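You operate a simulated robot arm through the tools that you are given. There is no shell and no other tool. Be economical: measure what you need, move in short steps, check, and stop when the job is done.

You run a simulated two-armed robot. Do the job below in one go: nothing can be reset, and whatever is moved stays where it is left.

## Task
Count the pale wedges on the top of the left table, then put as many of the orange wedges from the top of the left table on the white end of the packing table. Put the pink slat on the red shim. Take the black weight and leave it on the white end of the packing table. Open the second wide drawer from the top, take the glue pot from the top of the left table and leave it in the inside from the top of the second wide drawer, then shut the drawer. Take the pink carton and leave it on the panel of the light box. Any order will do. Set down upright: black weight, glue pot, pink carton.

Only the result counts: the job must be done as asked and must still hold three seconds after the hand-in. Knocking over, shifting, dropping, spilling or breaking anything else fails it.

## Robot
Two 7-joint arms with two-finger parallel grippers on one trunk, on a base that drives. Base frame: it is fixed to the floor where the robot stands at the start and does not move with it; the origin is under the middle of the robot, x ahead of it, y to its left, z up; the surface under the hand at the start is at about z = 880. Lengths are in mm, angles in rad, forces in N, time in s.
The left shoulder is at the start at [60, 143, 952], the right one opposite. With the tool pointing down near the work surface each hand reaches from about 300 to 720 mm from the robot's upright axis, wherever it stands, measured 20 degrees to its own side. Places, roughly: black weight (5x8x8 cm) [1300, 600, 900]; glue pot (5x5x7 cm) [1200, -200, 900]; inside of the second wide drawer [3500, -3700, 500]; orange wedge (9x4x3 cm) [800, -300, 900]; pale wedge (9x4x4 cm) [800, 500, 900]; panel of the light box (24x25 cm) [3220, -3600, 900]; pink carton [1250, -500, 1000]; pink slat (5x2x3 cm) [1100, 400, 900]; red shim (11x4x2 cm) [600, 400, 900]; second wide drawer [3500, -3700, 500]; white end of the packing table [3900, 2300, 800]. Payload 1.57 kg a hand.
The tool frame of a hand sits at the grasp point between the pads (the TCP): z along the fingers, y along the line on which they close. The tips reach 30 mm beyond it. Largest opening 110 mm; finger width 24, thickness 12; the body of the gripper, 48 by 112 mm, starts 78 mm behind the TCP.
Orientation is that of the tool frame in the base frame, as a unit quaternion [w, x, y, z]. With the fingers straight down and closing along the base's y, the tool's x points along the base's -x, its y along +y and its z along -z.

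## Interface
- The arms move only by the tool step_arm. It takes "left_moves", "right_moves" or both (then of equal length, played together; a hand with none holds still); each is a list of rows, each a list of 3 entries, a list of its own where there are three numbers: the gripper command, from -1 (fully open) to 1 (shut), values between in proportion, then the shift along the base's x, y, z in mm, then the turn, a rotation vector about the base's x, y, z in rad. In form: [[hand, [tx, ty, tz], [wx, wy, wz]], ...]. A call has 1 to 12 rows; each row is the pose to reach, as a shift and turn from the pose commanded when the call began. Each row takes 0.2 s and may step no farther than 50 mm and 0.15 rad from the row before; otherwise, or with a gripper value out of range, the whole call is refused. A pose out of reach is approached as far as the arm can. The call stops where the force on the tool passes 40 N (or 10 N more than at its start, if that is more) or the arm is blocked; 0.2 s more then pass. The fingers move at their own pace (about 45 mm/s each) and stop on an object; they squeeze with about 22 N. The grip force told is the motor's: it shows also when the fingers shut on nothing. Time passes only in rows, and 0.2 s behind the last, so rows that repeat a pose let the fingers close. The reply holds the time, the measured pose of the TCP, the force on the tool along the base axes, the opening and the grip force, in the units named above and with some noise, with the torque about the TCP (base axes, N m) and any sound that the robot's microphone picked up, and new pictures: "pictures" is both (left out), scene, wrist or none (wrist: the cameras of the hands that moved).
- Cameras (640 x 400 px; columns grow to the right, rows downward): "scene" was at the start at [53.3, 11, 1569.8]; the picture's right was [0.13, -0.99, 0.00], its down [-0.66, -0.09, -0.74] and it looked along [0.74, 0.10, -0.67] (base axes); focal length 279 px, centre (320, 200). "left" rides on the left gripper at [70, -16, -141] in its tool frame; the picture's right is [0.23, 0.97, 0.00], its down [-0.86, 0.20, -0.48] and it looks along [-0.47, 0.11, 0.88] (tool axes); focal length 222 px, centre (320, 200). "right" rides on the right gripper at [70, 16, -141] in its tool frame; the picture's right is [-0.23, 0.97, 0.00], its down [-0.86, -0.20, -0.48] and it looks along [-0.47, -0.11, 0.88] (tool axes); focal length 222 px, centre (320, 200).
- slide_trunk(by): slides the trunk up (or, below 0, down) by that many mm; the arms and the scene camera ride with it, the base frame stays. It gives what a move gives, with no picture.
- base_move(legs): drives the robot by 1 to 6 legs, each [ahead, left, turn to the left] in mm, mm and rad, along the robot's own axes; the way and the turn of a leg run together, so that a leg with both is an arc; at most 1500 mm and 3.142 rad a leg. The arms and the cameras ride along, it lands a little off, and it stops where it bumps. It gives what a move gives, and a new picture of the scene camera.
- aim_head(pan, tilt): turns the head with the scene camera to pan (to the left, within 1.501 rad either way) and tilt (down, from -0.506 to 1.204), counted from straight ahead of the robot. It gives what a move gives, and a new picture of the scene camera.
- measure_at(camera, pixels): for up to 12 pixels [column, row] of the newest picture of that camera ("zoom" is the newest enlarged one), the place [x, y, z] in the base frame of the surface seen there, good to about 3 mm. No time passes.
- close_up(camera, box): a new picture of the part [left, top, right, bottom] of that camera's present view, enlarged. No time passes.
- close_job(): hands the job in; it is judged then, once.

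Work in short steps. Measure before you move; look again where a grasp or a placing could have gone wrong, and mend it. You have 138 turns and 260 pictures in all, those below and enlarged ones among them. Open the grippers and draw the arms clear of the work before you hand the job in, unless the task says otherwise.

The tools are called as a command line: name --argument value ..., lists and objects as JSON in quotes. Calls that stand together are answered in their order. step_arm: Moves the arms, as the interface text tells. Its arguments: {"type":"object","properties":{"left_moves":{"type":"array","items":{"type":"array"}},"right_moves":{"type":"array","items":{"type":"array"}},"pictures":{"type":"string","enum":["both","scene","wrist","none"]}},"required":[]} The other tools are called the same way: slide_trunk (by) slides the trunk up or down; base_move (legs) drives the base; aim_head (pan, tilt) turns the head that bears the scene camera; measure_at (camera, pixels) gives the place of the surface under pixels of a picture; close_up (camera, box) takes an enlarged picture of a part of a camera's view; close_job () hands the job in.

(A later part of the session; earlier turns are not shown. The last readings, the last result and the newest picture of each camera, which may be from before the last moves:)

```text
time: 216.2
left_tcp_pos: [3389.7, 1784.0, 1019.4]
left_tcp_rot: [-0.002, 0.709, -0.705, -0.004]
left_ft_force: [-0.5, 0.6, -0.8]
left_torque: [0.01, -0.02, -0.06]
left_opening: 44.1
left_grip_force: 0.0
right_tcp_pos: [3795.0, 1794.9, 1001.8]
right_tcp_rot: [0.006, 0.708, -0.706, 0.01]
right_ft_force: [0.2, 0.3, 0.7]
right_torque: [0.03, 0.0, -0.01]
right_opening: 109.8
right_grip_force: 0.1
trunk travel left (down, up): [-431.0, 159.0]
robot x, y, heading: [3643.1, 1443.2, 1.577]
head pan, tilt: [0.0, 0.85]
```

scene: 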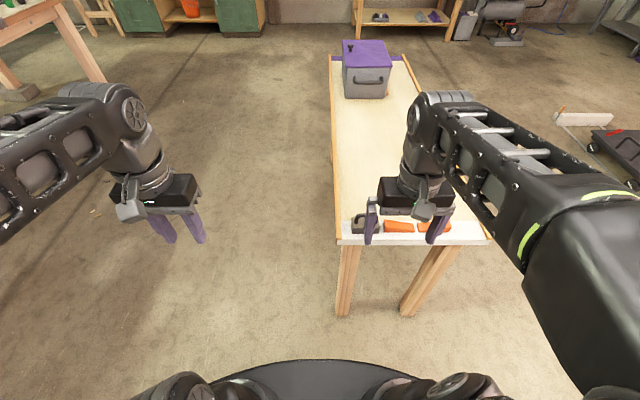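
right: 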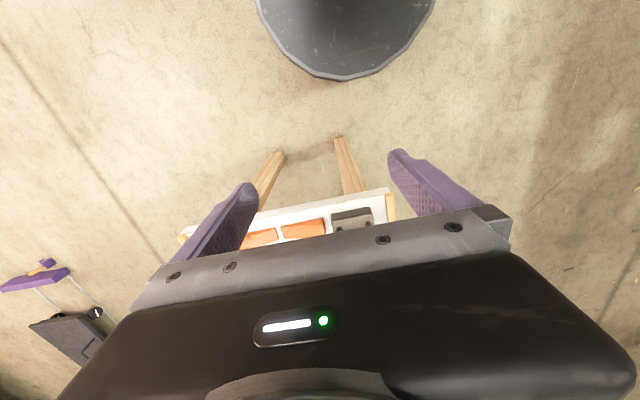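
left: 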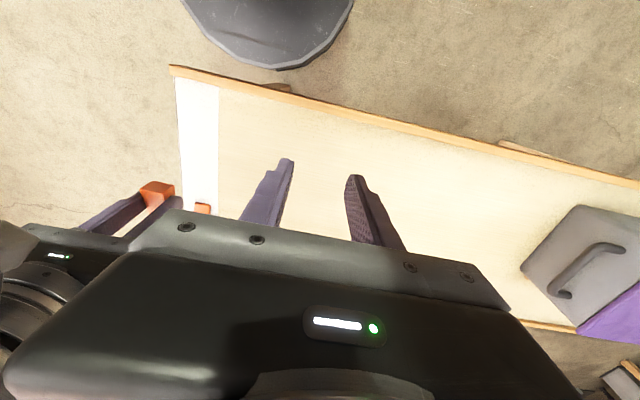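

The weight stands on the strip. I raise the trunk and drive to the far side of the left table for the glue pot and carton.

base_move --legs '[[-450, 0, 0], [0, 0, 1.565], [1450, 0, 0], [0, 1330, 0]]'

slide_trunk --by 120

aim_head --pan 0.0 --tilt 0.75

```text
time: 235.8
left_tcp_pos: [1835.5, -579.6, 1020.1]
left_tcp_rot: [0.0, 1.0, -0.001, -0.003]
left_ft_force: [-0.2, -0.5, -0.4]
left_torque: [0.02, 0.0, 0.02]
left_opening: 44.3
left_grip_force: 0.0
right_tcp_pos: [1829.3, -173.6, 1001.6]
right_tcp_rot: [-0.003, 1.0, 0.0, 0.011]
right_ft_force: [0.2, -0.8, 0.6]
right_torque: [0.01, 0.0, 0.0]
right_opening: 109.9
right_grip_force: 0.1
trunk travel left (down, up): [-431.0, 159.0]
robot x, y, heading: [2180.6, -328.4, 3.141]
head pan, tilt: [0.0, 0.85]
```

scene: 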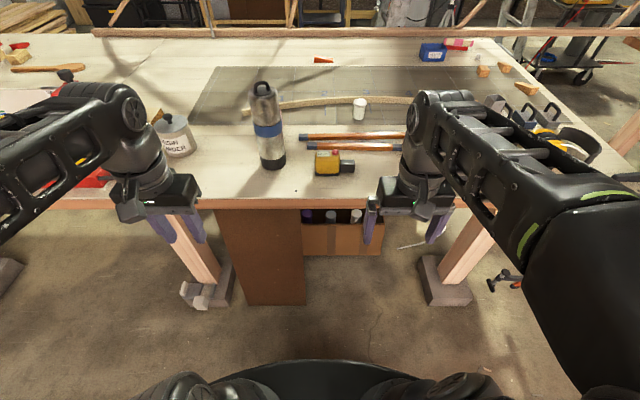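

```text
time: 237.3
left_tcp_pos: [1837.6, -578.0, 1139.3]
left_tcp_rot: [-0.001, 1.0, 0.0, -0.003]
left_ft_force: [-0.2, 0.8, 0.8]
left_torque: [-0.01, -0.01, 0.04]
left_opening: 44.2
left_grip_force: 0.2
right_tcp_pos: [1829.0, -172.9, 1122.4]
right_tcp_rot: [-0.002, 1.0, -0.001, 0.012]
right_ft_force: [0.0, 0.1, -0.4]
right_torque: [-0.03, 0.0, 0.02]
right_opening: 110.0
right_grip_force: 0.1
trunk travel left (down, up): [-551.0, 39.0]
robot x, y, heading: [2180.0, -329.0, 3.136]
head pan, tilt: [0.0, 0.85]
```

```text
time: 238.0
left_tcp_pos: [1837.8, -578.6, 1140.0]
left_tcp_rot: [0.0, 1.0, 0.0, -0.003]
left_ft_force: [-0.1, 0.4, 0.0]
left_torque: [-0.01, -0.01, 0.01]
left_opening: 44.2
left_grip_force: 0.0
right_tcp_pos: [1829.1, -173.3, 1121.4]
right_tcp_rot: [-0.002, 1.0, -0.001, 0.012]
right_ft_force: [-0.6, 0.1, -0.6]
right_torque: [-0.01, -0.01, 0.02]
right_opening: 110.0
right_grip_force: 0.0
trunk travel left (down, up): [-551.0, 39.0]
robot x, y, heading: [2179.1, -328.9, 3.139]
head pan, tilt: [0.0, 0.75]
```

scene: 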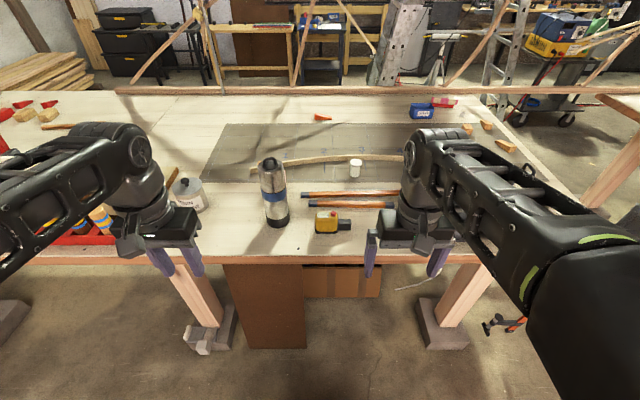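

I measure the pot, bottle, tape, jar and the table edge.

measure_at --camera "scene" --pixels '[[355, 168], [355, 160], [278, 220], [268, 163], [325, 228], [345, 224], [187, 190], [300, 258], [320, 203], [330, 162], [400, 195]]'

close_up --camera "scene" --box '[220, 130, 400, 260]'

```text
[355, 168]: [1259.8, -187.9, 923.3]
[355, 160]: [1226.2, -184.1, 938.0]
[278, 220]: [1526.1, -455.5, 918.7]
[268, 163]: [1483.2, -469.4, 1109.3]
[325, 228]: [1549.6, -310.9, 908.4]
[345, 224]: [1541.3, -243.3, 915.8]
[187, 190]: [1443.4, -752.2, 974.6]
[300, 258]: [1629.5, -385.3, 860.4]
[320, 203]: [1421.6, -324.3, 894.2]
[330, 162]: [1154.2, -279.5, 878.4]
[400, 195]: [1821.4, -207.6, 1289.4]
```

```text
3.08 times, centred on (310, 195) of scene
```

zoom: 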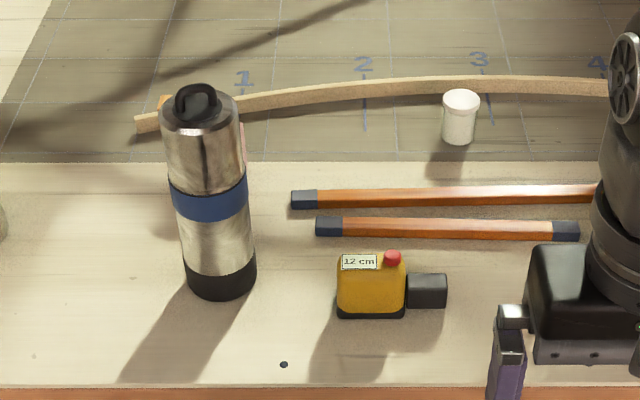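

The carton is behind the bottle from here. I strafe left to y≈−640 to view it and pick it with the left hand from beside the bottle.

base_move --legs '[[0, 320, 0], [150, 0, 0]]'

close_up --camera "scene" --box '[280, 120, 460, 280]'

```text
time: 241.1
left_tcp_pos: [1683.9, -900.7, 1139.7]
left_tcp_rot: [0.0, 1.0, 0.001, -0.002]
left_ft_force: [-0.5, 0.2, -0.8]
left_torque: [-0.06, -0.06, 0.04]
left_opening: 44.0
left_grip_force: 0.0
right_tcp_pos: [1675.5, -493.6, 1121.8]
right_tcp_rot: [-0.003, 1.0, 0.001, 0.013]
right_ft_force: [-0.2, 0.9, 0.2]
right_torque: [-0.02, -0.03, -0.03]
right_opening: 110.1
right_grip_force: 0.0
trunk travel left (down, up): [-551.0, 39.0]
robot x, y, heading: [2032.3, -650.1, 3.142]
head pan, tilt: [0.0, 0.75]
```

scene: 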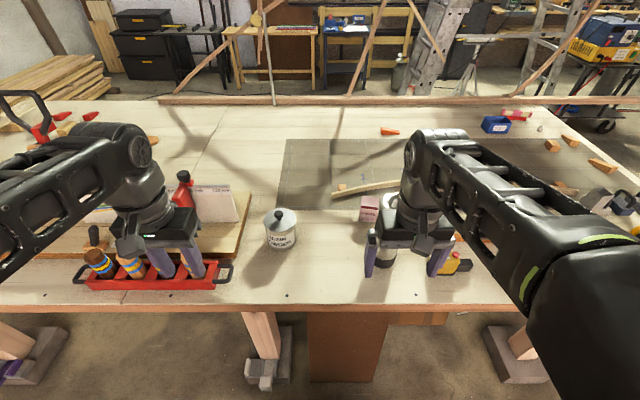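

```text
2.50 times, centred on (370, 200) of scene
```

zoom: 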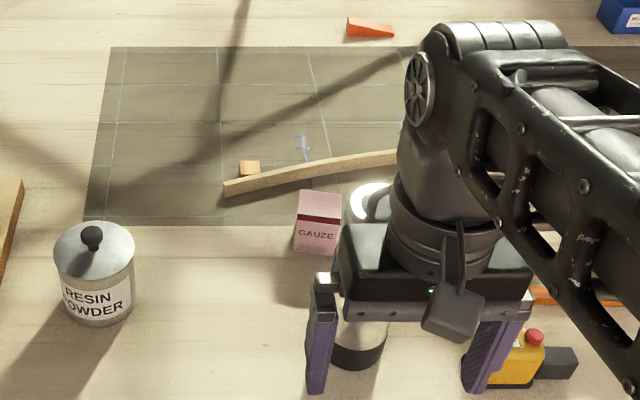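

I measure the carton and the obstacles around the left hand; the right hand must stay off the bottle.

measure_at --camera "scene" --pixels '[[363, 212], [376, 216], [370, 199], [361, 198], [380, 200], [185, 175], [232, 205], [185, 215], [280, 214], [100, 255]]'

measure_at --camera "zoom" --pixels '[[296, 250], [338, 254], [302, 195], [343, 197], [300, 218], [340, 222]]'

```text
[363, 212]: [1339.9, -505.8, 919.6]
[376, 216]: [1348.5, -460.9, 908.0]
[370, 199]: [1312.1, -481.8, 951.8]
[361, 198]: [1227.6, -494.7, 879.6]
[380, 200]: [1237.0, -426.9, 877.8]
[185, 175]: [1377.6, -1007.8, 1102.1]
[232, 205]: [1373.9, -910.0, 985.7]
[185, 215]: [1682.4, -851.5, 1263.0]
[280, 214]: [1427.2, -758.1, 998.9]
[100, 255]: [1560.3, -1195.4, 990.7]
```

```text
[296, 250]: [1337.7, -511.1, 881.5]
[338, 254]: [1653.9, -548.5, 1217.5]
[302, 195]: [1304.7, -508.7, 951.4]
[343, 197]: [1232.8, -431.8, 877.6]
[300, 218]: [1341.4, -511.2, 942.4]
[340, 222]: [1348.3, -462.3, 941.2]
```

Carton: x≈1302–1345, y −512…−460, top 953. I move the right hand away from the bottle, then drive 150 ahead.

step_arm --right_moves '[[-1, [0, 45, 0], [0, 0, 0]], [-1, [0, 90, 0], [0, 0, 0]], [-1, [0, 135, 0], [0, 0, 0]], [-1, [0, 180, 0], [0, 0, 0]], [-1, [0, 210, 0], [0, 0, 0]]]' --left_moves '[[-0.5, [0, 0, 0], [0, 0, 0]], [-0.5, [0, 0, 0], [0, 0, 0]], [-0.5, [0, 0, 0], [0, 0, 0]], [-0.5, [0, 0, 0], [0, 0, 0]], [-0.5, [0, 0, 0], [0, 0, 0]]]' --pictures "none"

base_move --legs '[[150, 0, 0]]'

```text
time: 242.3
left_tcp_pos: [1685.2, -898.5, 1139.3]
left_tcp_rot: [0.001, 1.0, 0.001, -0.003]
left_ft_force: [-0.7, 0.0, 0.0]
left_torque: [0.01, 0.02, -0.01]
left_opening: 82.6
left_grip_force: 0.1
right_tcp_pos: [1676.5, -282.2, 1121.7]
right_tcp_rot: [-0.002, 1.0, 0.0, 0.011]
right_ft_force: [-0.2, -0.1, -0.7]
right_torque: [-0.04, 0.03, -0.02]
right_opening: 110.0
right_grip_force: 0.0
trunk travel left (down, up): [-551.0, 39.0]
robot x, y, heading: [2024.8, -646.3, 3.137]
head pan, tilt: [0.0, 0.75]
```

```text
time: 243.7
left_tcp_pos: [1534.4, -899.7, 1138.6]
left_tcp_rot: [0.0, 1.0, 0.002, -0.003]
left_ft_force: [-0.7, -0.7, -0.8]
left_torque: [0.02, -0.04, -0.01]
left_opening: 82.5
left_grip_force: 0.0
right_tcp_pos: [1525.2, -282.8, 1120.9]
right_tcp_rot: [-0.003, 1.0, 0.001, 0.012]
right_ft_force: [-0.4, -0.1, -0.5]
right_torque: [-0.02, -0.01, 0.0]
right_opening: 110.0
right_grip_force: 0.2
trunk travel left (down, up): [-551.0, 39.0]
robot x, y, heading: [1879.3, -648.6, 3.144]
head pan, tilt: [0.0, 0.75]
```

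scene: 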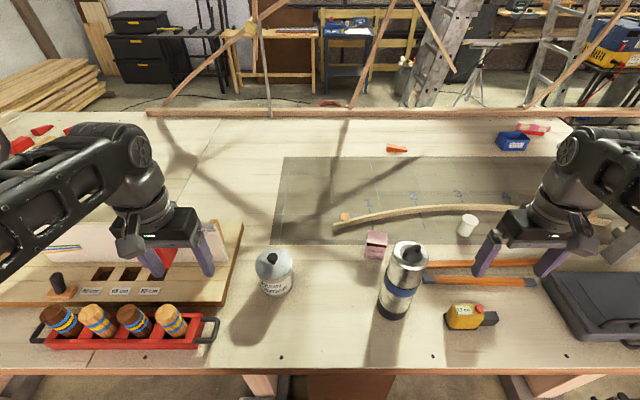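

I move the left hand over the carton at height 1139→1040 and look.

step_arm --left_moves '[[-0.5, [-21, 41, 0], [0, 0, 0]], [-0.5, [-42, 82, 0], [0, 0, 0]], [-0.5, [-63, 123, 0], [0, 0, 0]], [-0.5, [-84, 164, 0], [0, 0, 0]], [-0.5, [-106, 205, 0], [0, 0, 0]], [-0.5, [-127, 246, 0], [0, 0, 0]], [-0.5, [-148, 287, 0], [0, 0, 0]], [-0.5, [-170, 328, 0], [0, 0, -0.05]], [-0.5, [-191, 370, 0], [0, 0, -0.1]], [-0.5, [-208, 400, -10], [0, 0, -0.15]], [-0.5, [-211, 412, -50], [0, 0, -0.15]], [-0.5, [-211, 412, -90], [0, 0, -0.15]]]'

```text
time: 246.3
left_tcp_pos: [1347.6, -504.9, 1036.4]
left_tcp_rot: [-0.002, 0.997, -0.074, -0.006]
left_ft_force: [-0.7, 0.1, 0.6]
left_torque: [0.0, -0.03, 0.01]
left_opening: 82.6
left_grip_force: 0.0
left hand out of reach, approached as far as the arm can: row 3, 6, 7, 8, 9, 10, 11, 12
right_tcp_pos: [1526.1, -283.8, 1122.3]
right_tcp_rot: [-0.002, 1.0, 0.001, 0.011]
right_ft_force: [0.5, -0.6, 0.1]
right_torque: [-0.05, 0.01, -0.02]
right_opening: 109.8
right_grip_force: 0.0
trunk travel left (down, up): [-551.0, 39.0]
robot x, y, heading: [1880.7, -649.2, 3.141]
head pan, tilt: [0.0, 0.75]
```

scene: 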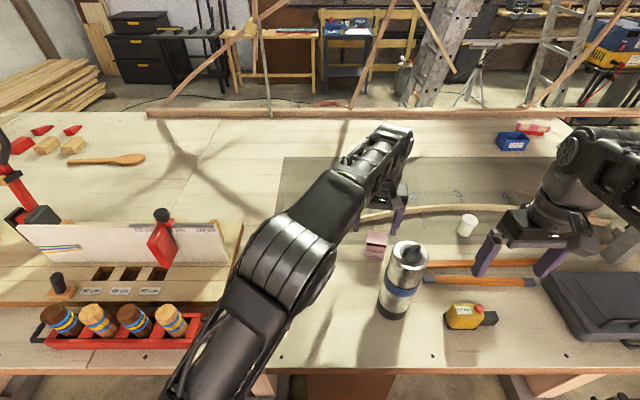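
left: 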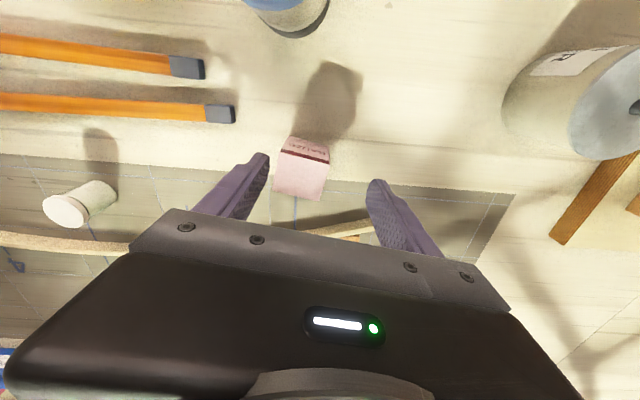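

I measure the carton's top corners in the wrist view.

measure_at --camera "left" --pixels '[[284, 154], [327, 164], [320, 197], [275, 187], [300, 175], [306, 146]]'

```text
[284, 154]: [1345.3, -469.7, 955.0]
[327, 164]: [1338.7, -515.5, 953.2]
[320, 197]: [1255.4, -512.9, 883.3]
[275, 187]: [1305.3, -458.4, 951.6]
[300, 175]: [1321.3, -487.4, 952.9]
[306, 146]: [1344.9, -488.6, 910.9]
```

Carton centre ≈(1322,−489), yaw matched. I move over and descend to z≈955 first to verify.

step_arm --left_moves '[[-0.5, [-13, 8, -10], [0, 0, 0]], [-0.5, [-26, 16, -20], [0, 0, 0]], [-0.5, [-26, 16, -40], [0, 0, 0]]]' --pictures "wrist"

```text
time: 247.1
left_tcp_pos: [1325.5, -491.8, 994.6]
left_tcp_rot: [-0.001, 0.997, -0.073, -0.005]
left_ft_force: [-0.3, 0.5, -0.1]
left_torque: [-0.04, 0.01, 0.02]
left_opening: 82.4
left_grip_force: 0.0
left hand out of reach, approached as far as the arm can: row 1, 2, 3
right_tcp_pos: [1525.4, -283.6, 1121.5]
right_tcp_rot: [-0.002, 1.0, 0.001, 0.012]
right_ft_force: [-0.6, 0.1, -0.7]
right_torque: [0.02, 0.0, -0.01]
right_opening: 109.7
right_grip_force: 0.1
trunk travel left (down, up): [-551.0, 39.0]
robot x, y, heading: [1878.5, -649.7, 3.142]
head pan, tilt: [0.0, 0.75]
```

left: 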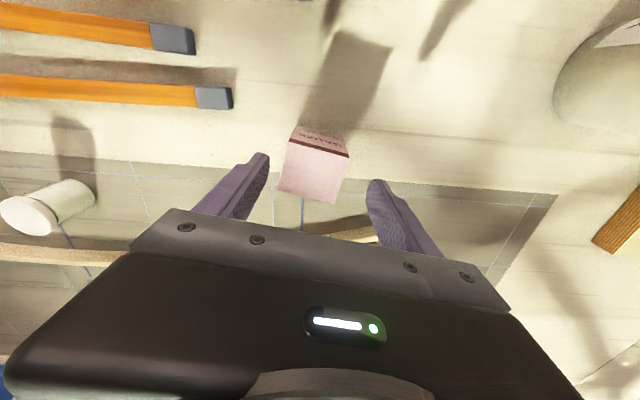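

Good. I descend to ≈922, close and lift.

step_arm --left_moves '[[-0.5, [-3, 2, -35], [0, 0, 0]], [-0.5, [-3, 2, -72], [0, 0, 0]], [-0.1, [-3, 2, -72], [0, 0, 0]], [0.3, [-3, 2, -72], [0, 0, 0]], [1, [-3, 2, -72], [0, 0, 0]], [1, [-3, 2, -72], [0, 0, 0]], [1, [-3, 2, -72], [0, 0, 0]], [1, [-3, 2, -50], [0, 0, 0]], [1, [-3, 2, -10], [0, 0, 0]], [1, [0, -10, 30], [0, 0, 0]]]' --pictures "both"

```text
time: 249.3
left_tcp_pos: [1325.3, -511.9, 1012.8]
left_tcp_rot: [-0.001, 0.997, -0.073, -0.005]
left_ft_force: [-0.2, -0.1, -0.4]
left_torque: [0.0, 0.02, -0.01]
left_opening: 55.6
left_grip_force: 21.9
left hand out of reach, approached as far as the arm can: row 10
right_tcp_pos: [1526.8, -282.9, 1122.1]
right_tcp_rot: [-0.003, 1.0, 0.001, 0.011]
right_ft_force: [0.0, -0.1, 0.1]
right_torque: [0.02, 0.01, -0.01]
right_opening: 110.1
right_grip_force: 0.0
trunk travel left (down, up): [-551.0, 39.0]
robot x, y, heading: [1876.3, -646.7, 3.14]
head pan, tilt: [0.0, 0.75]
```

scene: 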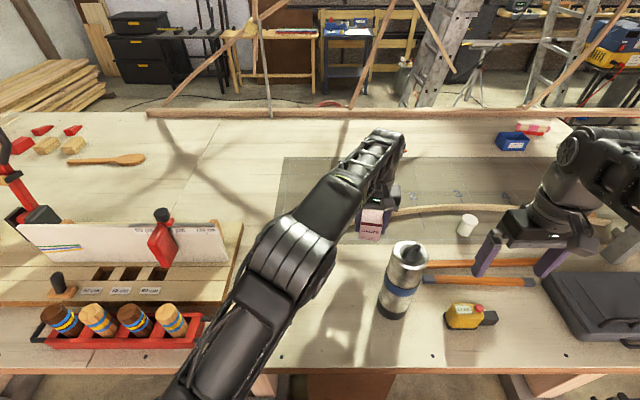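
left: 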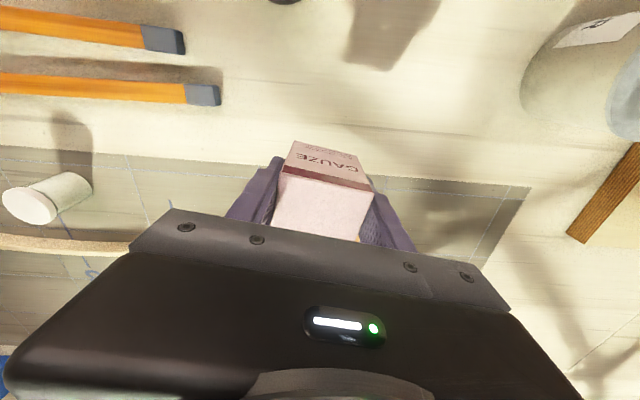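

The carton is held. I retract the left hand away from the bottle first, then upward and back.

step_arm --left_moves '[[1, [0, -35, 25], [0, 0, 0]], [1, [0, -70, 50], [0, 0, 0]], [1, [5, -105, 75], [0, 0, 0]], [1, [15, -140, 95], [0, 0, 0]], [1, [35, -175, 110], [0, 0, 0]], [1, [60, -212, 120], [0, 0, 0]], [1, [90, -250, 125], [0, 0, 0]], [1, [122, -285, 125], [0, 0, 0]], [1, [157, -318, 125], [0, 0, 0]], [1, [192, -348, 125], [0, 0, 0]]]' --pictures "scene"

```text
time: 251.5
left_tcp_pos: [1516.5, -860.9, 1137.8]
left_tcp_rot: [0.001, 0.997, -0.075, -0.003]
left_ft_force: [0.3, 0.1, -0.1]
left_torque: [0.06, 0.0, 0.01]
left_opening: 55.5
left_grip_force: 21.9
left hand out of reach, approached as far as the arm can: row 3, 4, 5
right_tcp_pos: [1526.5, -284.5, 1122.1]
right_tcp_rot: [-0.003, 1.0, 0.001, 0.011]
right_ft_force: [0.0, 0.4, 0.3]
right_torque: [-0.03, 0.0, 0.0]
right_opening: 110.0
right_grip_force: 0.0
trunk travel left (down, up): [-551.0, 39.0]
robot x, y, heading: [1881.4, -647.1, 3.136]
head pan, tilt: [0.0, 0.75]
```

scene: 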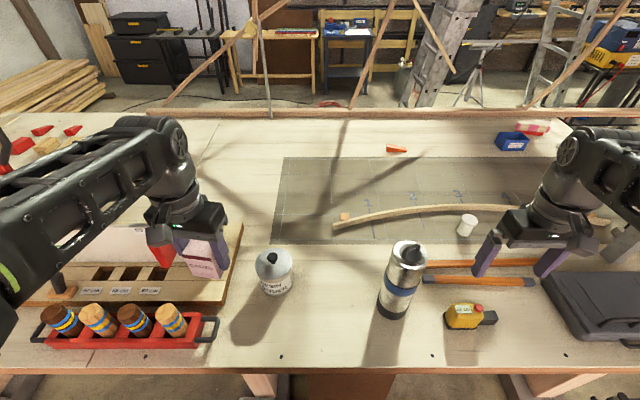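

I back off, strafe right past the bottle to y≈−100, and go ahead again for the pot.

base_move --legs '[[-190, 0, 0], [0, -547, 0], [180, 0, 0]]'

```text
time: 256.9
left_tcp_pos: [1525.5, -315.7, 1137.6]
left_tcp_rot: [0.0, 0.998, -0.07, -0.002]
left_ft_force: [-0.3, -0.5, 0.2]
left_torque: [-0.02, -0.03, -0.03]
left_opening: 55.7
left_grip_force: 22.1
right_tcp_pos: [1534.6, 264.5, 1120.7]
right_tcp_rot: [-0.003, 1.0, 0.003, 0.013]
right_ft_force: [-0.8, -0.8, 0.1]
right_torque: [-0.02, -0.07, -0.04]
right_opening: 110.0
right_grip_force: 0.0
trunk travel left (down, up): [-551.0, 39.0]
robot x, y, heading: [1888.6, -102.1, -3.137]
head pan, tilt: [0.0, 0.75]
```

scene: 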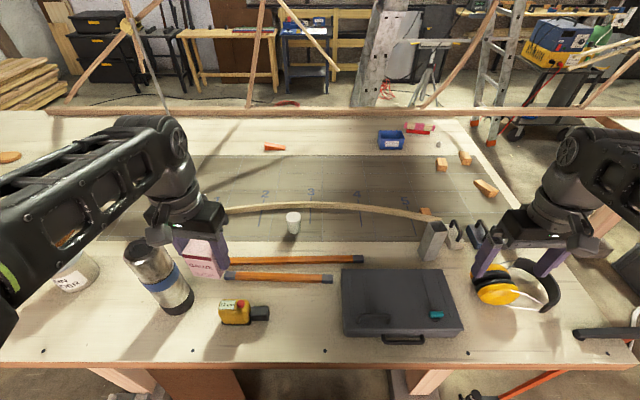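

I measure the pot at (293,222) and objects along the right hand's path.

measure_at --camera "scene" --pixels '[[293, 215], [287, 226], [299, 226], [293, 232], [432, 230], [404, 300], [293, 212], [440, 212]]'

close_up --camera "scene" --box '[260, 195, 330, 245]'

```text
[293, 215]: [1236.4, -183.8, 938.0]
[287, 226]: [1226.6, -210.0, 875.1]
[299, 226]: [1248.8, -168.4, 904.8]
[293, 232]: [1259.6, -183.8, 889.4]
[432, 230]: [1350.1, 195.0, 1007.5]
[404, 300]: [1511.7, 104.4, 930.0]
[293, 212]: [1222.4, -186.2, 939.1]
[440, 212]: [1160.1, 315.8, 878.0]
```

```text
8.00 times, centred on (295, 220) of scene
```

zoom: 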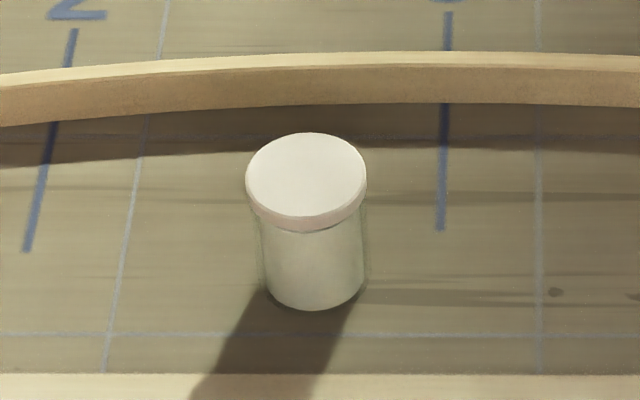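

Pot centre ≈(1237,−185), top 939. I move the right hand over it.

step_arm --right_moves '[[-0.6, [-27, -40, 0], [0, 0, 0]], [-0.6, [-54, -80, 0], [0, 0, 0]], [-0.6, [-81, -120, 0], [0, 0, 0]], [-0.6, [-108, -160, 0], [0, 0, 0]], [-0.6, [-135, -200, 0], [0, 0, 0]], [-0.6, [-162, -240, 0], [0, 0, 0]], [-0.6, [-189, -280, 0], [0, 0, 0]], [-0.6, [-216, -320, -5], [0, 0, 0]], [-0.6, [-243, -360, -15], [0, 0, 0]], [-0.6, [-270, -400, -25], [0, 0, 0]], [-0.6, [-290, -435, -45], [0, 0, 0]], [-0.6, [-298, -449, -85], [0, 0, 0]]]'

```text
time: 259.5
left_tcp_pos: [1525.4, -319.1, 1136.1]
left_tcp_rot: [-0.003, 0.997, -0.071, -0.001]
left_ft_force: [0.4, -0.9, -1.8]
left_torque: [0.08, -0.04, -0.01]
left_opening: 55.6
left_grip_force: 21.6
right_tcp_pos: [1317.9, -93.1, 1096.7]
right_tcp_rot: [0.01, 1.0, -0.008, -0.02]
right_ft_force: [-0.4, -2.1, -0.7]
right_torque: [0.14, -0.05, -0.01]
right_opening: 88.1
right_grip_force: 0.1
right hand out of reach, approached as far as the arm can: row 6, 7, 8, 9, 10, 11, 12
trunk travel left (down, up): [-551.0, 39.0]
robot x, y, heading: [1893.4, -96.8, -3.138]
head pan, tilt: [0.0, 0.75]
```

scene: 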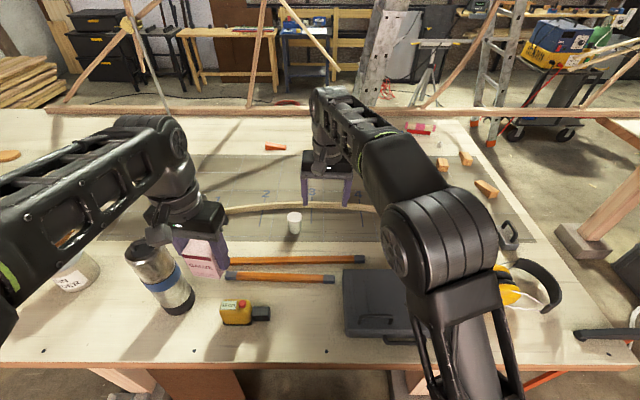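
right: 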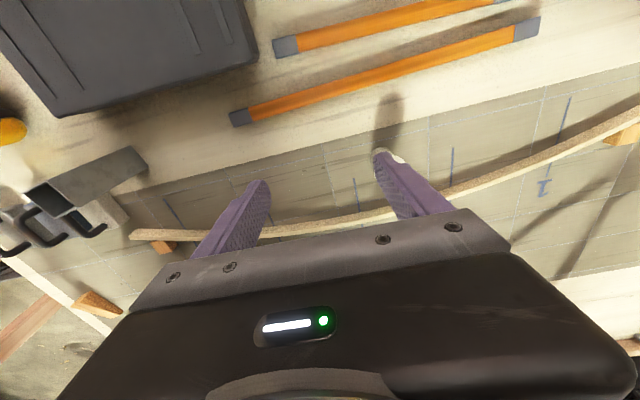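

The arm stopped short at this height. I lower while moving on toward the pot, staying above its top.

step_arm --right_moves '[[-0.6, [-15, -20, -30], [0, 0, 0]], [-0.6, [-30, -40, -60], [0, 0, 0]], [-0.6, [-50, -60, -85], [0, 0, 0]], [-0.6, [-70, -80, -105], [0, 0, 0]], [-0.6, [-81, -92, -115], [0, 0, 0]]]' --pictures "wrist"

```text
time: 260.7
left_tcp_pos: [1525.9, -317.1, 1137.1]
left_tcp_rot: [-0.001, 0.997, -0.071, -0.003]
left_ft_force: [-0.1, -0.2, -0.2]
left_torque: [0.06, -0.05, 0.0]
left_opening: 55.3
left_grip_force: 22.4
right_tcp_pos: [1262.2, -183.2, 980.6]
right_tcp_rot: [0.011, 1.0, -0.007, -0.021]
right_ft_force: [-0.3, -0.6, 0.9]
right_torque: [0.04, -0.02, 0.04]
right_opening: 88.0
right_grip_force: 0.0
right hand out of reach, approached as far as the arm can: row 4, 5
trunk travel left (down, up): [-551.0, 39.0]
robot x, y, heading: [1893.1, -100.9, -3.145]
head pan, tilt: [0.0, 0.75]
```

right: 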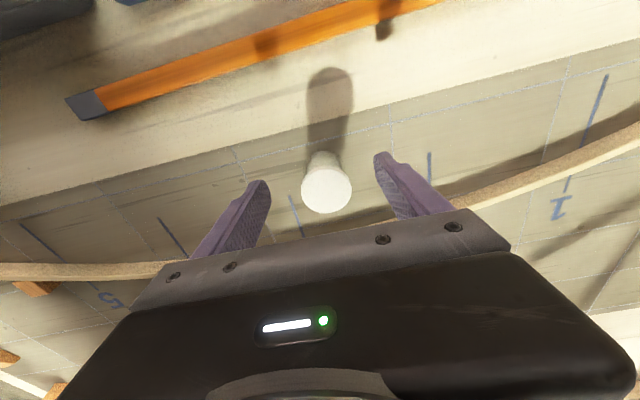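

I move the base 28 mm ahead to gain reach and measure the pot's lid.

base_move --legs '[[30, 0, 0]]'

step_arm --right_moves '[[-0.6, [0, 0, -3], [0, 0, 0]]]' --pictures "wrist"

```text
time: 261.5
left_tcp_pos: [1496.6, -315.7, 1136.9]
left_tcp_rot: [0.0, 0.998, -0.071, -0.001]
left_ft_force: [-0.2, 0.3, -0.6]
left_torque: [-0.01, -0.02, -0.02]
left_opening: 55.3
left_grip_force: 22.0
right_tcp_pos: [1233.1, -181.6, 979.5]
right_tcp_rot: [0.011, 1.0, -0.006, -0.02]
right_ft_force: [-0.3, 0.0, -1.0]
right_torque: [0.03, -0.06, -0.02]
right_opening: 87.9
right_grip_force: 0.1
trunk travel left (down, up): [-551.0, 39.0]
robot x, y, heading: [1863.0, -99.9, -3.134]
head pan, tilt: [0.0, 0.75]
```

scene: 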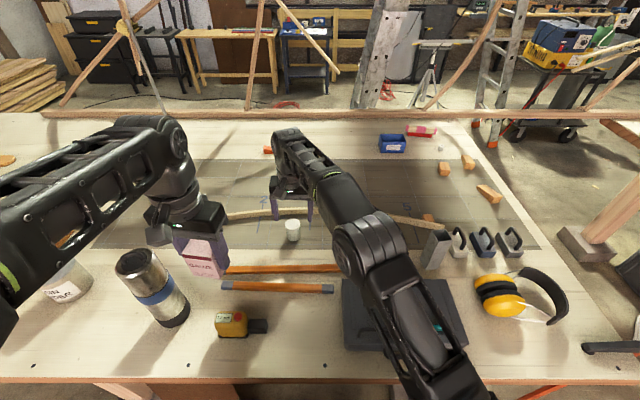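

```text
time: 261.9
left_tcp_pos: [1498.1, -314.9, 1138.2]
left_tcp_rot: [-0.001, 0.997, -0.071, -0.003]
left_ft_force: [-0.4, 0.2, -0.3]
left_torque: [-0.02, 0.0, 0.02]
left_opening: 55.8
left_grip_force: 22.5
right_tcp_pos: [1233.7, -181.5, 977.6]
right_tcp_rot: [0.013, 1.0, -0.007, -0.02]
right_ft_force: [-0.4, -0.3, 0.1]
right_torque: [-0.01, -0.02, -0.01]
right_opening: 87.9
right_grip_force: 0.1
trunk travel left (down, up): [-551.0, 39.0]
robot x, y, heading: [1863.2, -100.1, -3.14]
head pan, tilt: [0.0, 0.75]
```

right: 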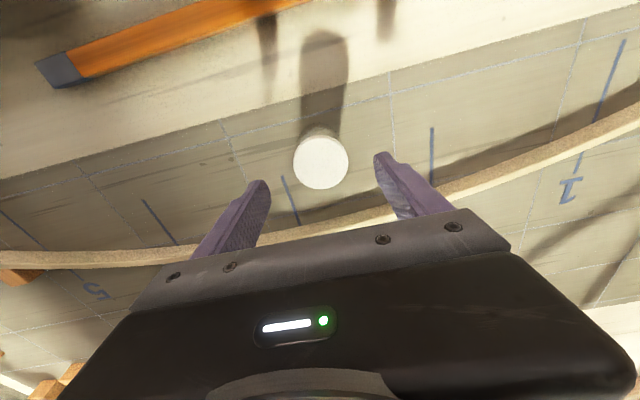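

measure_at --camera "right" --pixels '[[321, 162], [296, 162], [346, 162], [321, 138], [321, 186]]'

```text
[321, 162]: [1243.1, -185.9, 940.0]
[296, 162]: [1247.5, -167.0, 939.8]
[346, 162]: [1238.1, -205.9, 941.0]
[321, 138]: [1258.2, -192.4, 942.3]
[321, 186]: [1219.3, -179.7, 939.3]
```

Lid centre ≈(1240,−186). I correct (+6,−4), descend to 915, close and lift.

step_arm --right_moves '[[-0.6, [6, -4, -10], [0, 0, 0]], [-0.6, [6, -4, -40], [0, 0, 0]], [-0.6, [6, -4, -62], [0, 0, 0]], [-0.3, [6, -4, -62], [0, 0, 0]], [0.1, [6, -4, -62], [0, 0, 0]], [1, [6, -4, -62], [0, 0, 0]], [1, [6, -4, -62], [0, 0, 0]], [1, [6, -4, -62], [0, 0, 0]], [1, [6, -4, -45], [0, 0, 0]], [1, [10, -4, -10], [0, 0, 0]], [1, [20, 0, 25], [0, 0, 0]]]' --pictures "wrist"

```text
time: 264.3
left_tcp_pos: [1499.1, -315.5, 1138.1]
left_tcp_rot: [0.0, 0.997, -0.071, -0.003]
left_ft_force: [-0.1, -0.4, -0.5]
left_torque: [0.02, 0.02, -0.05]
left_opening: 55.4
left_grip_force: 21.9
right_tcp_pos: [1255.2, -182.1, 1003.8]
right_tcp_rot: [0.012, 1.0, -0.006, -0.021]
right_ft_force: [0.0, -1.2, -0.6]
right_torque: [0.0, 0.08, -0.01]
right_opening: 45.6
right_grip_force: 22.2
trunk travel left (down, up): [-551.0, 39.0]
robot x, y, heading: [1861.9, -102.1, -3.134]
head pan, tilt: [0.0, 0.75]
```

right: 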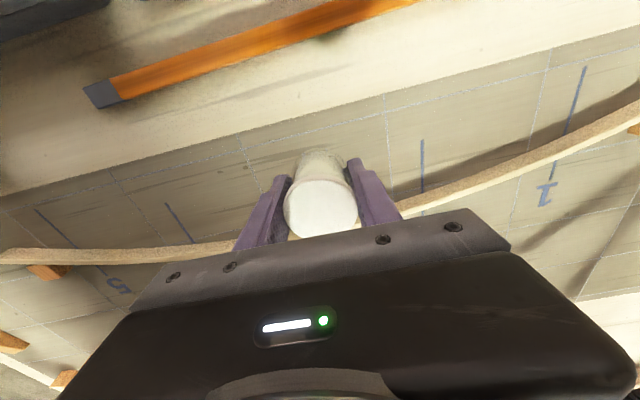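

The pot is held. I retract the right hand upward and back.

step_arm --right_moves '[[1, [20, 8, 30], [0, 0, 0]], [1, [45, 18, 60], [0, 0, 0]], [1, [75, 30, 85], [0, 0, 0]], [1, [110, 45, 105], [0, 0, 0]], [1, [150, 62, 115], [0, 0, 0]], [1, [190, 80, 118], [0, 0, 0]], [1, [230, 100, 118], [0, 0, 0]]]' --pictures "scene"

base_move --legs '[[-350, 0, 0], [0, 0, 1.5708]]'

```text
time: 265.9
left_tcp_pos: [1498.9, -313.8, 1137.9]
left_tcp_rot: [0.001, 0.997, -0.071, -0.004]
left_ft_force: [0.2, 0.6, 0.1]
left_torque: [0.01, 0.0, -0.01]
left_opening: 55.5
left_grip_force: 22.2
right_tcp_pos: [1486.4, -79.3, 1121.5]
right_tcp_rot: [0.012, 1.0, -0.008, -0.021]
right_ft_force: [1.3, 0.2, -0.7]
right_torque: [0.02, 0.0, 0.0]
right_opening: 45.3
right_grip_force: 21.9
trunk travel left (down, up): [-551.0, 39.0]
robot x, y, heading: [1859.3, -102.7, -3.137]
head pan, tilt: [0.0, 0.75]
```

scene: 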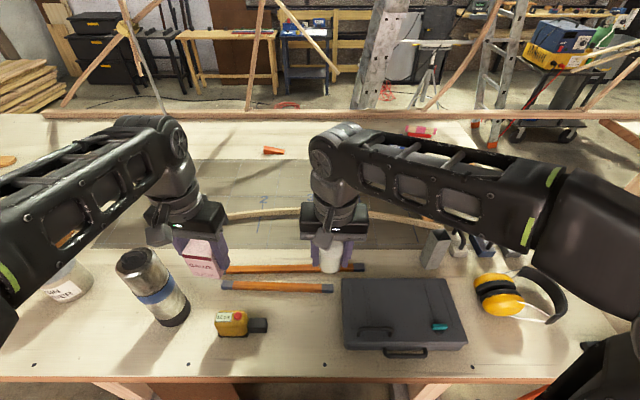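

```text
time: 272.0
left_tcp_pos: [2423.7, -463.9, 1138.7]
left_tcp_rot: [0.002, 0.76, 0.65, -0.003]
left_ft_force: [-0.4, 0.1, -0.5]
left_torque: [0.0, 0.0, 0.01]
left_opening: 55.5
left_grip_force: 21.9
right_tcp_pos: [2189.6, -475.0, 1121.2]
right_tcp_rot: [0.024, 0.716, 0.697, -0.007]
right_ft_force: [0.3, 0.1, -0.5]
right_torque: [0.0, 0.04, 0.01]
right_opening: 45.4
right_grip_force: 21.7
trunk travel left (down, up): [-551.0, 39.0]
robot x, y, heading: [2214.0, -95.1, -1.581]
head pan, tilt: [0.0, 0.75]
```

scene: 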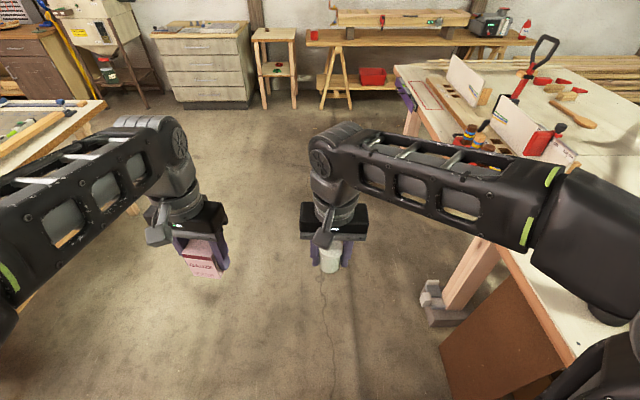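

The cabinet with wide drawers is ahead at (205,60). I drive ahead to y≈−2300 and then left to face it.

base_move --legs '[[1200, 0, 0.01], [1050, 0, 0], [0, 1000, 0]]'

aim_head --pan 0.0 --tilt 0.6

```text
time: 287.9
left_tcp_pos: [3413.5, -2709.8, 1137.9]
left_tcp_rot: [0.002, 0.757, 0.653, -0.003]
left_ft_force: [-0.2, -0.9, -1.3]
left_torque: [-0.01, 0.03, 0.02]
left_opening: 55.5
left_grip_force: 21.7
right_tcp_pos: [3178.9, -2720.6, 1121.6]
right_tcp_rot: [0.023, 0.715, 0.699, -0.006]
right_ft_force: [-0.1, -0.2, -0.9]
right_torque: [0.03, 0.0, -0.01]
right_opening: 45.2
right_grip_force: 22.6
trunk travel left (down, up): [-551.0, 39.0]
robot x, y, heading: [3198.7, -2344.5, -1.571]
head pan, tilt: [0.0, 0.75]
```

scene: 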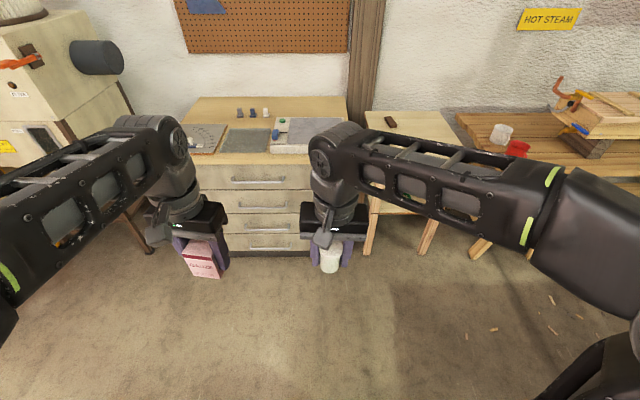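

```text
time: 288.6
left_tcp_pos: [3411.5, -2708.8, 1138.1]
left_tcp_rot: [0.002, 0.758, 0.652, -0.002]
left_ft_force: [0.8, -0.5, -0.9]
left_torque: [-0.01, -0.01, -0.03]
left_opening: 55.8
left_grip_force: 22.0
right_tcp_pos: [3178.5, -2720.6, 1120.4]
right_tcp_rot: [0.023, 0.714, 0.699, -0.005]
right_ft_force: [-0.9, -0.2, -0.5]
right_torque: [-0.01, 0.02, -0.03]
right_opening: 45.3
right_grip_force: 22.0
trunk travel left (down, up): [-551.0, 39.0]
robot x, y, heading: [3204.3, -2344.6, -1.575]
head pan, tilt: [0.0, 0.6]
```

scene: 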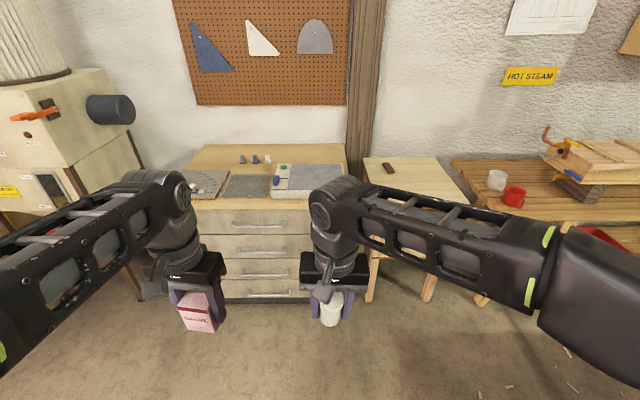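

I zoom in on the cabinet top and drawers.

close_up --camera "scene" --box '[150, 130, 370, 310]'

measure_at --camera "scene" --pixels '[[258, 225], [258, 249], [258, 273], [258, 294], [258, 203], [310, 180], [336, 170], [290, 175], [248, 186], [205, 183], [205, 225], [342, 200]]'

```text
2.22 times, centred on (260, 220) of scene
```

zoom: 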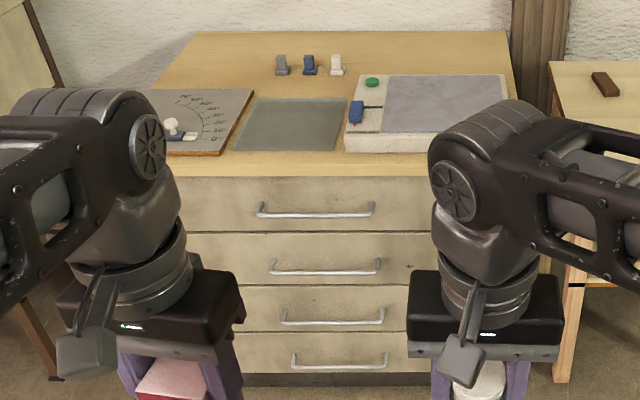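

```text
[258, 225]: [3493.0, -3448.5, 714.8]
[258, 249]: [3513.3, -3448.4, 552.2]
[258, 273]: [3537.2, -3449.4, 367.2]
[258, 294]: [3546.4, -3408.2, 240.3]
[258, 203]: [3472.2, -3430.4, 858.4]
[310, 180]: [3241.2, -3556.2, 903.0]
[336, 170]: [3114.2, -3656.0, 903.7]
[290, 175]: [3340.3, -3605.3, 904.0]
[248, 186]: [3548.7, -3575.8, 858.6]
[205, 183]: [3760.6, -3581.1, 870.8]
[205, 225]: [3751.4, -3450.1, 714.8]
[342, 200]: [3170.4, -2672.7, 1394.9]
```

Drawer handles are at z≈715/552/…; the light-box panel is at z 903 around (3225,−3560). I drive closer with the left hand lined up for the panel.

base_move --legs '[[0, -120, 0], [700, 0, 0]]'

aim_head --pan 0.0 --tilt 0.85

```text
time: 293.3
left_tcp_pos: [3285.8, -3412.7, 1138.3]
left_tcp_rot: [0.001, 0.76, 0.65, -0.002]
left_ft_force: [0.2, -0.1, -0.7]
left_torque: [0.04, -0.02, -0.02]
left_opening: 55.4
left_grip_force: 21.8
right_tcp_pos: [3051.6, -3422.1, 1122.6]
right_tcp_rot: [0.023, 0.717, 0.697, -0.007]
right_ft_force: [-0.5, 0.1, -0.6]
right_torque: [0.0, 0.01, 0.0]
right_opening: 45.3
right_grip_force: 21.9
trunk travel left (down, up): [-551.0, 39.0]
robot x, y, heading: [3075.9, -3044.5, -1.58]
head pan, tilt: [0.0, 0.6]
```

scene: 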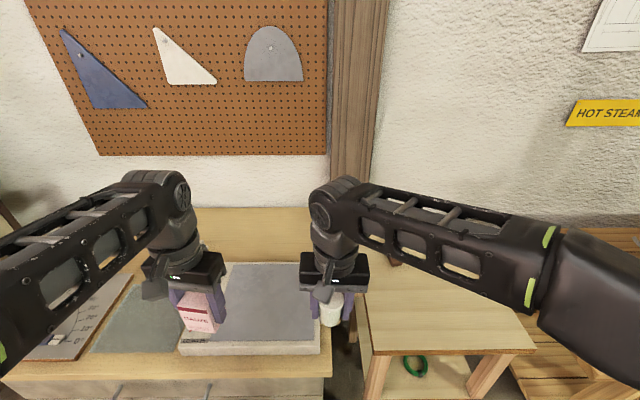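

```text
time: 294.0
left_tcp_pos: [3284.8, -3411.7, 1137.5]
left_tcp_rot: [0.002, 0.76, 0.65, -0.003]
left_ft_force: [0.0, 0.4, -1.1]
left_torque: [-0.01, 0.0, -0.01]
left_opening: 55.5
left_grip_force: 22.0
right_tcp_pos: [3050.9, -3421.3, 1120.5]
right_tcp_rot: [0.023, 0.717, 0.696, -0.006]
right_ft_force: [0.9, -0.8, -1.1]
right_torque: [0.01, 0.03, -0.01]
right_opening: 45.7
right_grip_force: 21.8
trunk travel left (down, up): [-551.0, 39.0]
robot x, y, heading: [3075.2, -3046.9, -1.578]
head pan, tilt: [0.0, 0.85]
```

scene: 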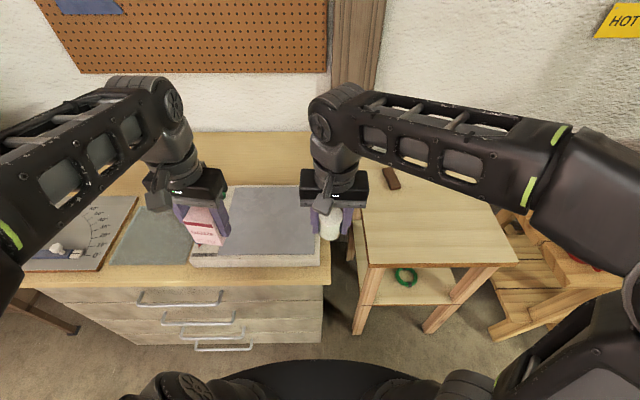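

Panel of the light box spans about (222–315,187–255). I measure its corners.

measure_at --camera "scene" --pixels '[[236, 190], [297, 190], [313, 252], [235, 252], [270, 220], [290, 240], [205, 300], [200, 320], [205, 330], [222, 345]]'

```text
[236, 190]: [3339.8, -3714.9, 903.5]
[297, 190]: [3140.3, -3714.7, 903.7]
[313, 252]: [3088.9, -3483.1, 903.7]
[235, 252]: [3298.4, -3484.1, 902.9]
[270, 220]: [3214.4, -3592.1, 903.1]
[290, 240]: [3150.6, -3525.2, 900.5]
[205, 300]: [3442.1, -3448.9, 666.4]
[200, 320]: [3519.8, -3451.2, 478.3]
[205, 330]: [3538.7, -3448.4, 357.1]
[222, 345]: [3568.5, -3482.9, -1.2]
```

Panel centre ≈(3205,−3590), z 903. I bring the carton over it and down to z≈960.

step_arm --left_moves '[[1, [-16, -36, 0], [0, 0, 0]], [1, [-32, -72, 0], [0, 0, 0]], [1, [-48, -108, 0], [0, 0, 0]], [1, [-64, -144, -10], [0, 0, 0]], [1, [-80, -178, -30], [0, 0, 0]], [1, [-80, -178, -75], [0, 0, 0]], [1, [-80, -178, -120], [0, 0, 0]], [1, [-80, -178, -160], [0, 0, 0]], [1, [-80, -178, -180], [0, 0, 0]]]'

```text
time: 296.0
left_tcp_pos: [3203.9, -3589.5, 958.8]
left_tcp_rot: [0.002, 0.76, 0.65, -0.004]
left_ft_force: [-0.9, -0.2, -0.6]
left_torque: [-0.02, 0.01, 0.02]
left_opening: 55.6
left_grip_force: 21.8
left hand out of reach, approached as far as the arm can: row 2
right_tcp_pos: [3051.7, -3422.1, 1121.8]
right_tcp_rot: [0.024, 0.716, 0.697, -0.006]
right_ft_force: [-0.6, 0.9, -0.6]
right_torque: [-0.02, -0.01, -0.02]
right_opening: 45.5
right_grip_force: 21.9
trunk travel left (down, up): [-551.0, 39.0]
robot x, y, heading: [3074.6, -3045.5, -1.579]
head pan, tilt: [0.0, 0.85]
```

scene: 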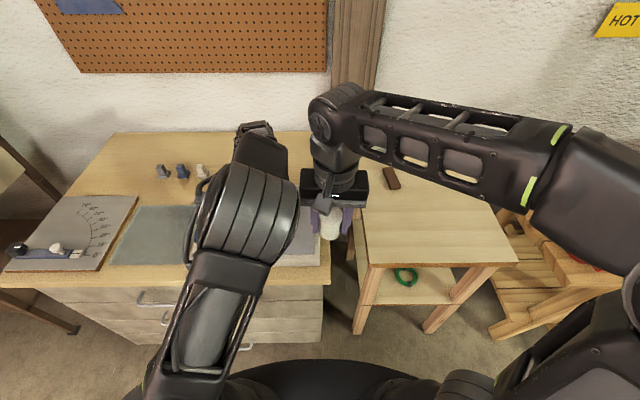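
left: 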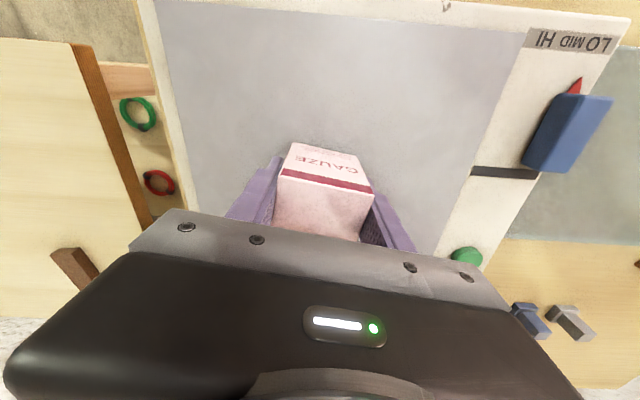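

Above the panel. I lower in small steps to contact.

step_arm --left_moves '[[1, [0, 0, -6], [0, 0, 0]], [1, [0, 0, -11], [0, 0, 0]], [1, [0, 0, -14], [0, 0, 0]], [1, [0, 0, -17], [0, 0, 0]]]' --pictures "none"

```text
time: 297.0
left_tcp_pos: [3204.4, -3589.9, 943.9]
left_tcp_rot: [0.004, 0.76, 0.65, -0.004]
left_ft_force: [0.1, -1.3, 23.5]
left_torque: [-0.09, 0.14, 0.0]
left_opening: 56.0
left_grip_force: 22.1
right_tcp_pos: [3049.6, -3421.0, 1121.3]
right_tcp_rot: [0.024, 0.717, 0.696, -0.007]
right_ft_force: [-0.6, -0.2, -0.2]
right_torque: [-0.03, 0.0, 0.01]
right_opening: 45.2
right_grip_force: 21.5
trunk travel left (down, up): [-551.0, 39.0]
robot x, y, heading: [3077.1, -3046.4, -1.582]
head pan, tilt: [0.0, 0.85]
```

Contact (23 N). I ease up 2 mm, open, rise and pull back.

step_arm --left_moves '[[1, [0, 0, 2], [0, 0, 0]], [-0.3, [0, 0, 2], [0, 0, 0]], [-0.6, [0, 0, 2], [0, 0, 0]], [-0.6, [0, 0, 2], [0, 0, 0]], [-0.6, [0, 0, 40], [0, 0, 0]], [-0.6, [0, 0, 80], [0, 0, 0]], [-0.6, [0, 0, 120], [0, 0, 0]], [-0.6, [5, 20, 160], [0, 0, 0]], [-0.6, [20, 60, 180], [0, 0, 0]], [-0.6, [40, 100, 190], [0, 0, 0]], [-0.6, [60, 140, 190], [0, 0, 0]], [-0.6, [80, 170, 190], [0, 0, 0]]]'

```text
time: 299.6
left_tcp_pos: [3287.0, -3419.3, 1130.6]
left_tcp_rot: [0.002, 0.76, 0.65, -0.002]
left_ft_force: [-0.9, -0.6, 0.0]
left_torque: [-0.04, 0.01, -0.03]
left_opening: 88.0
left_grip_force: 0.1
right_tcp_pos: [3051.3, -3421.8, 1120.3]
right_tcp_rot: [0.024, 0.717, 0.696, -0.006]
right_ft_force: [0.6, 0.5, -0.1]
right_torque: [0.0, -0.03, 0.01]
right_opening: 45.6
right_grip_force: 21.6
trunk travel left (down, up): [-551.0, 39.0]
robot x, y, heading: [3074.9, -3043.2, -1.585]
head pan, tilt: [0.0, 0.85]
```

scene: 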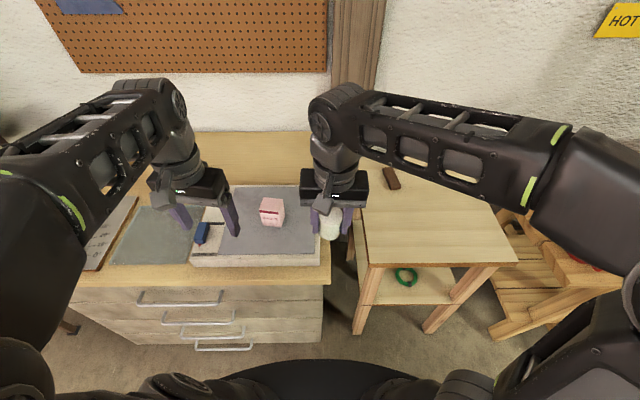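
left: 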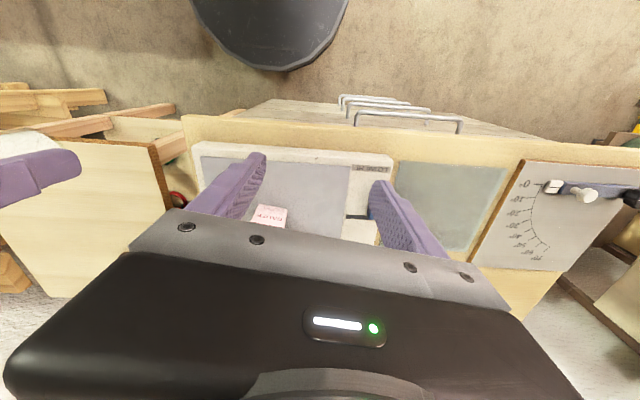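

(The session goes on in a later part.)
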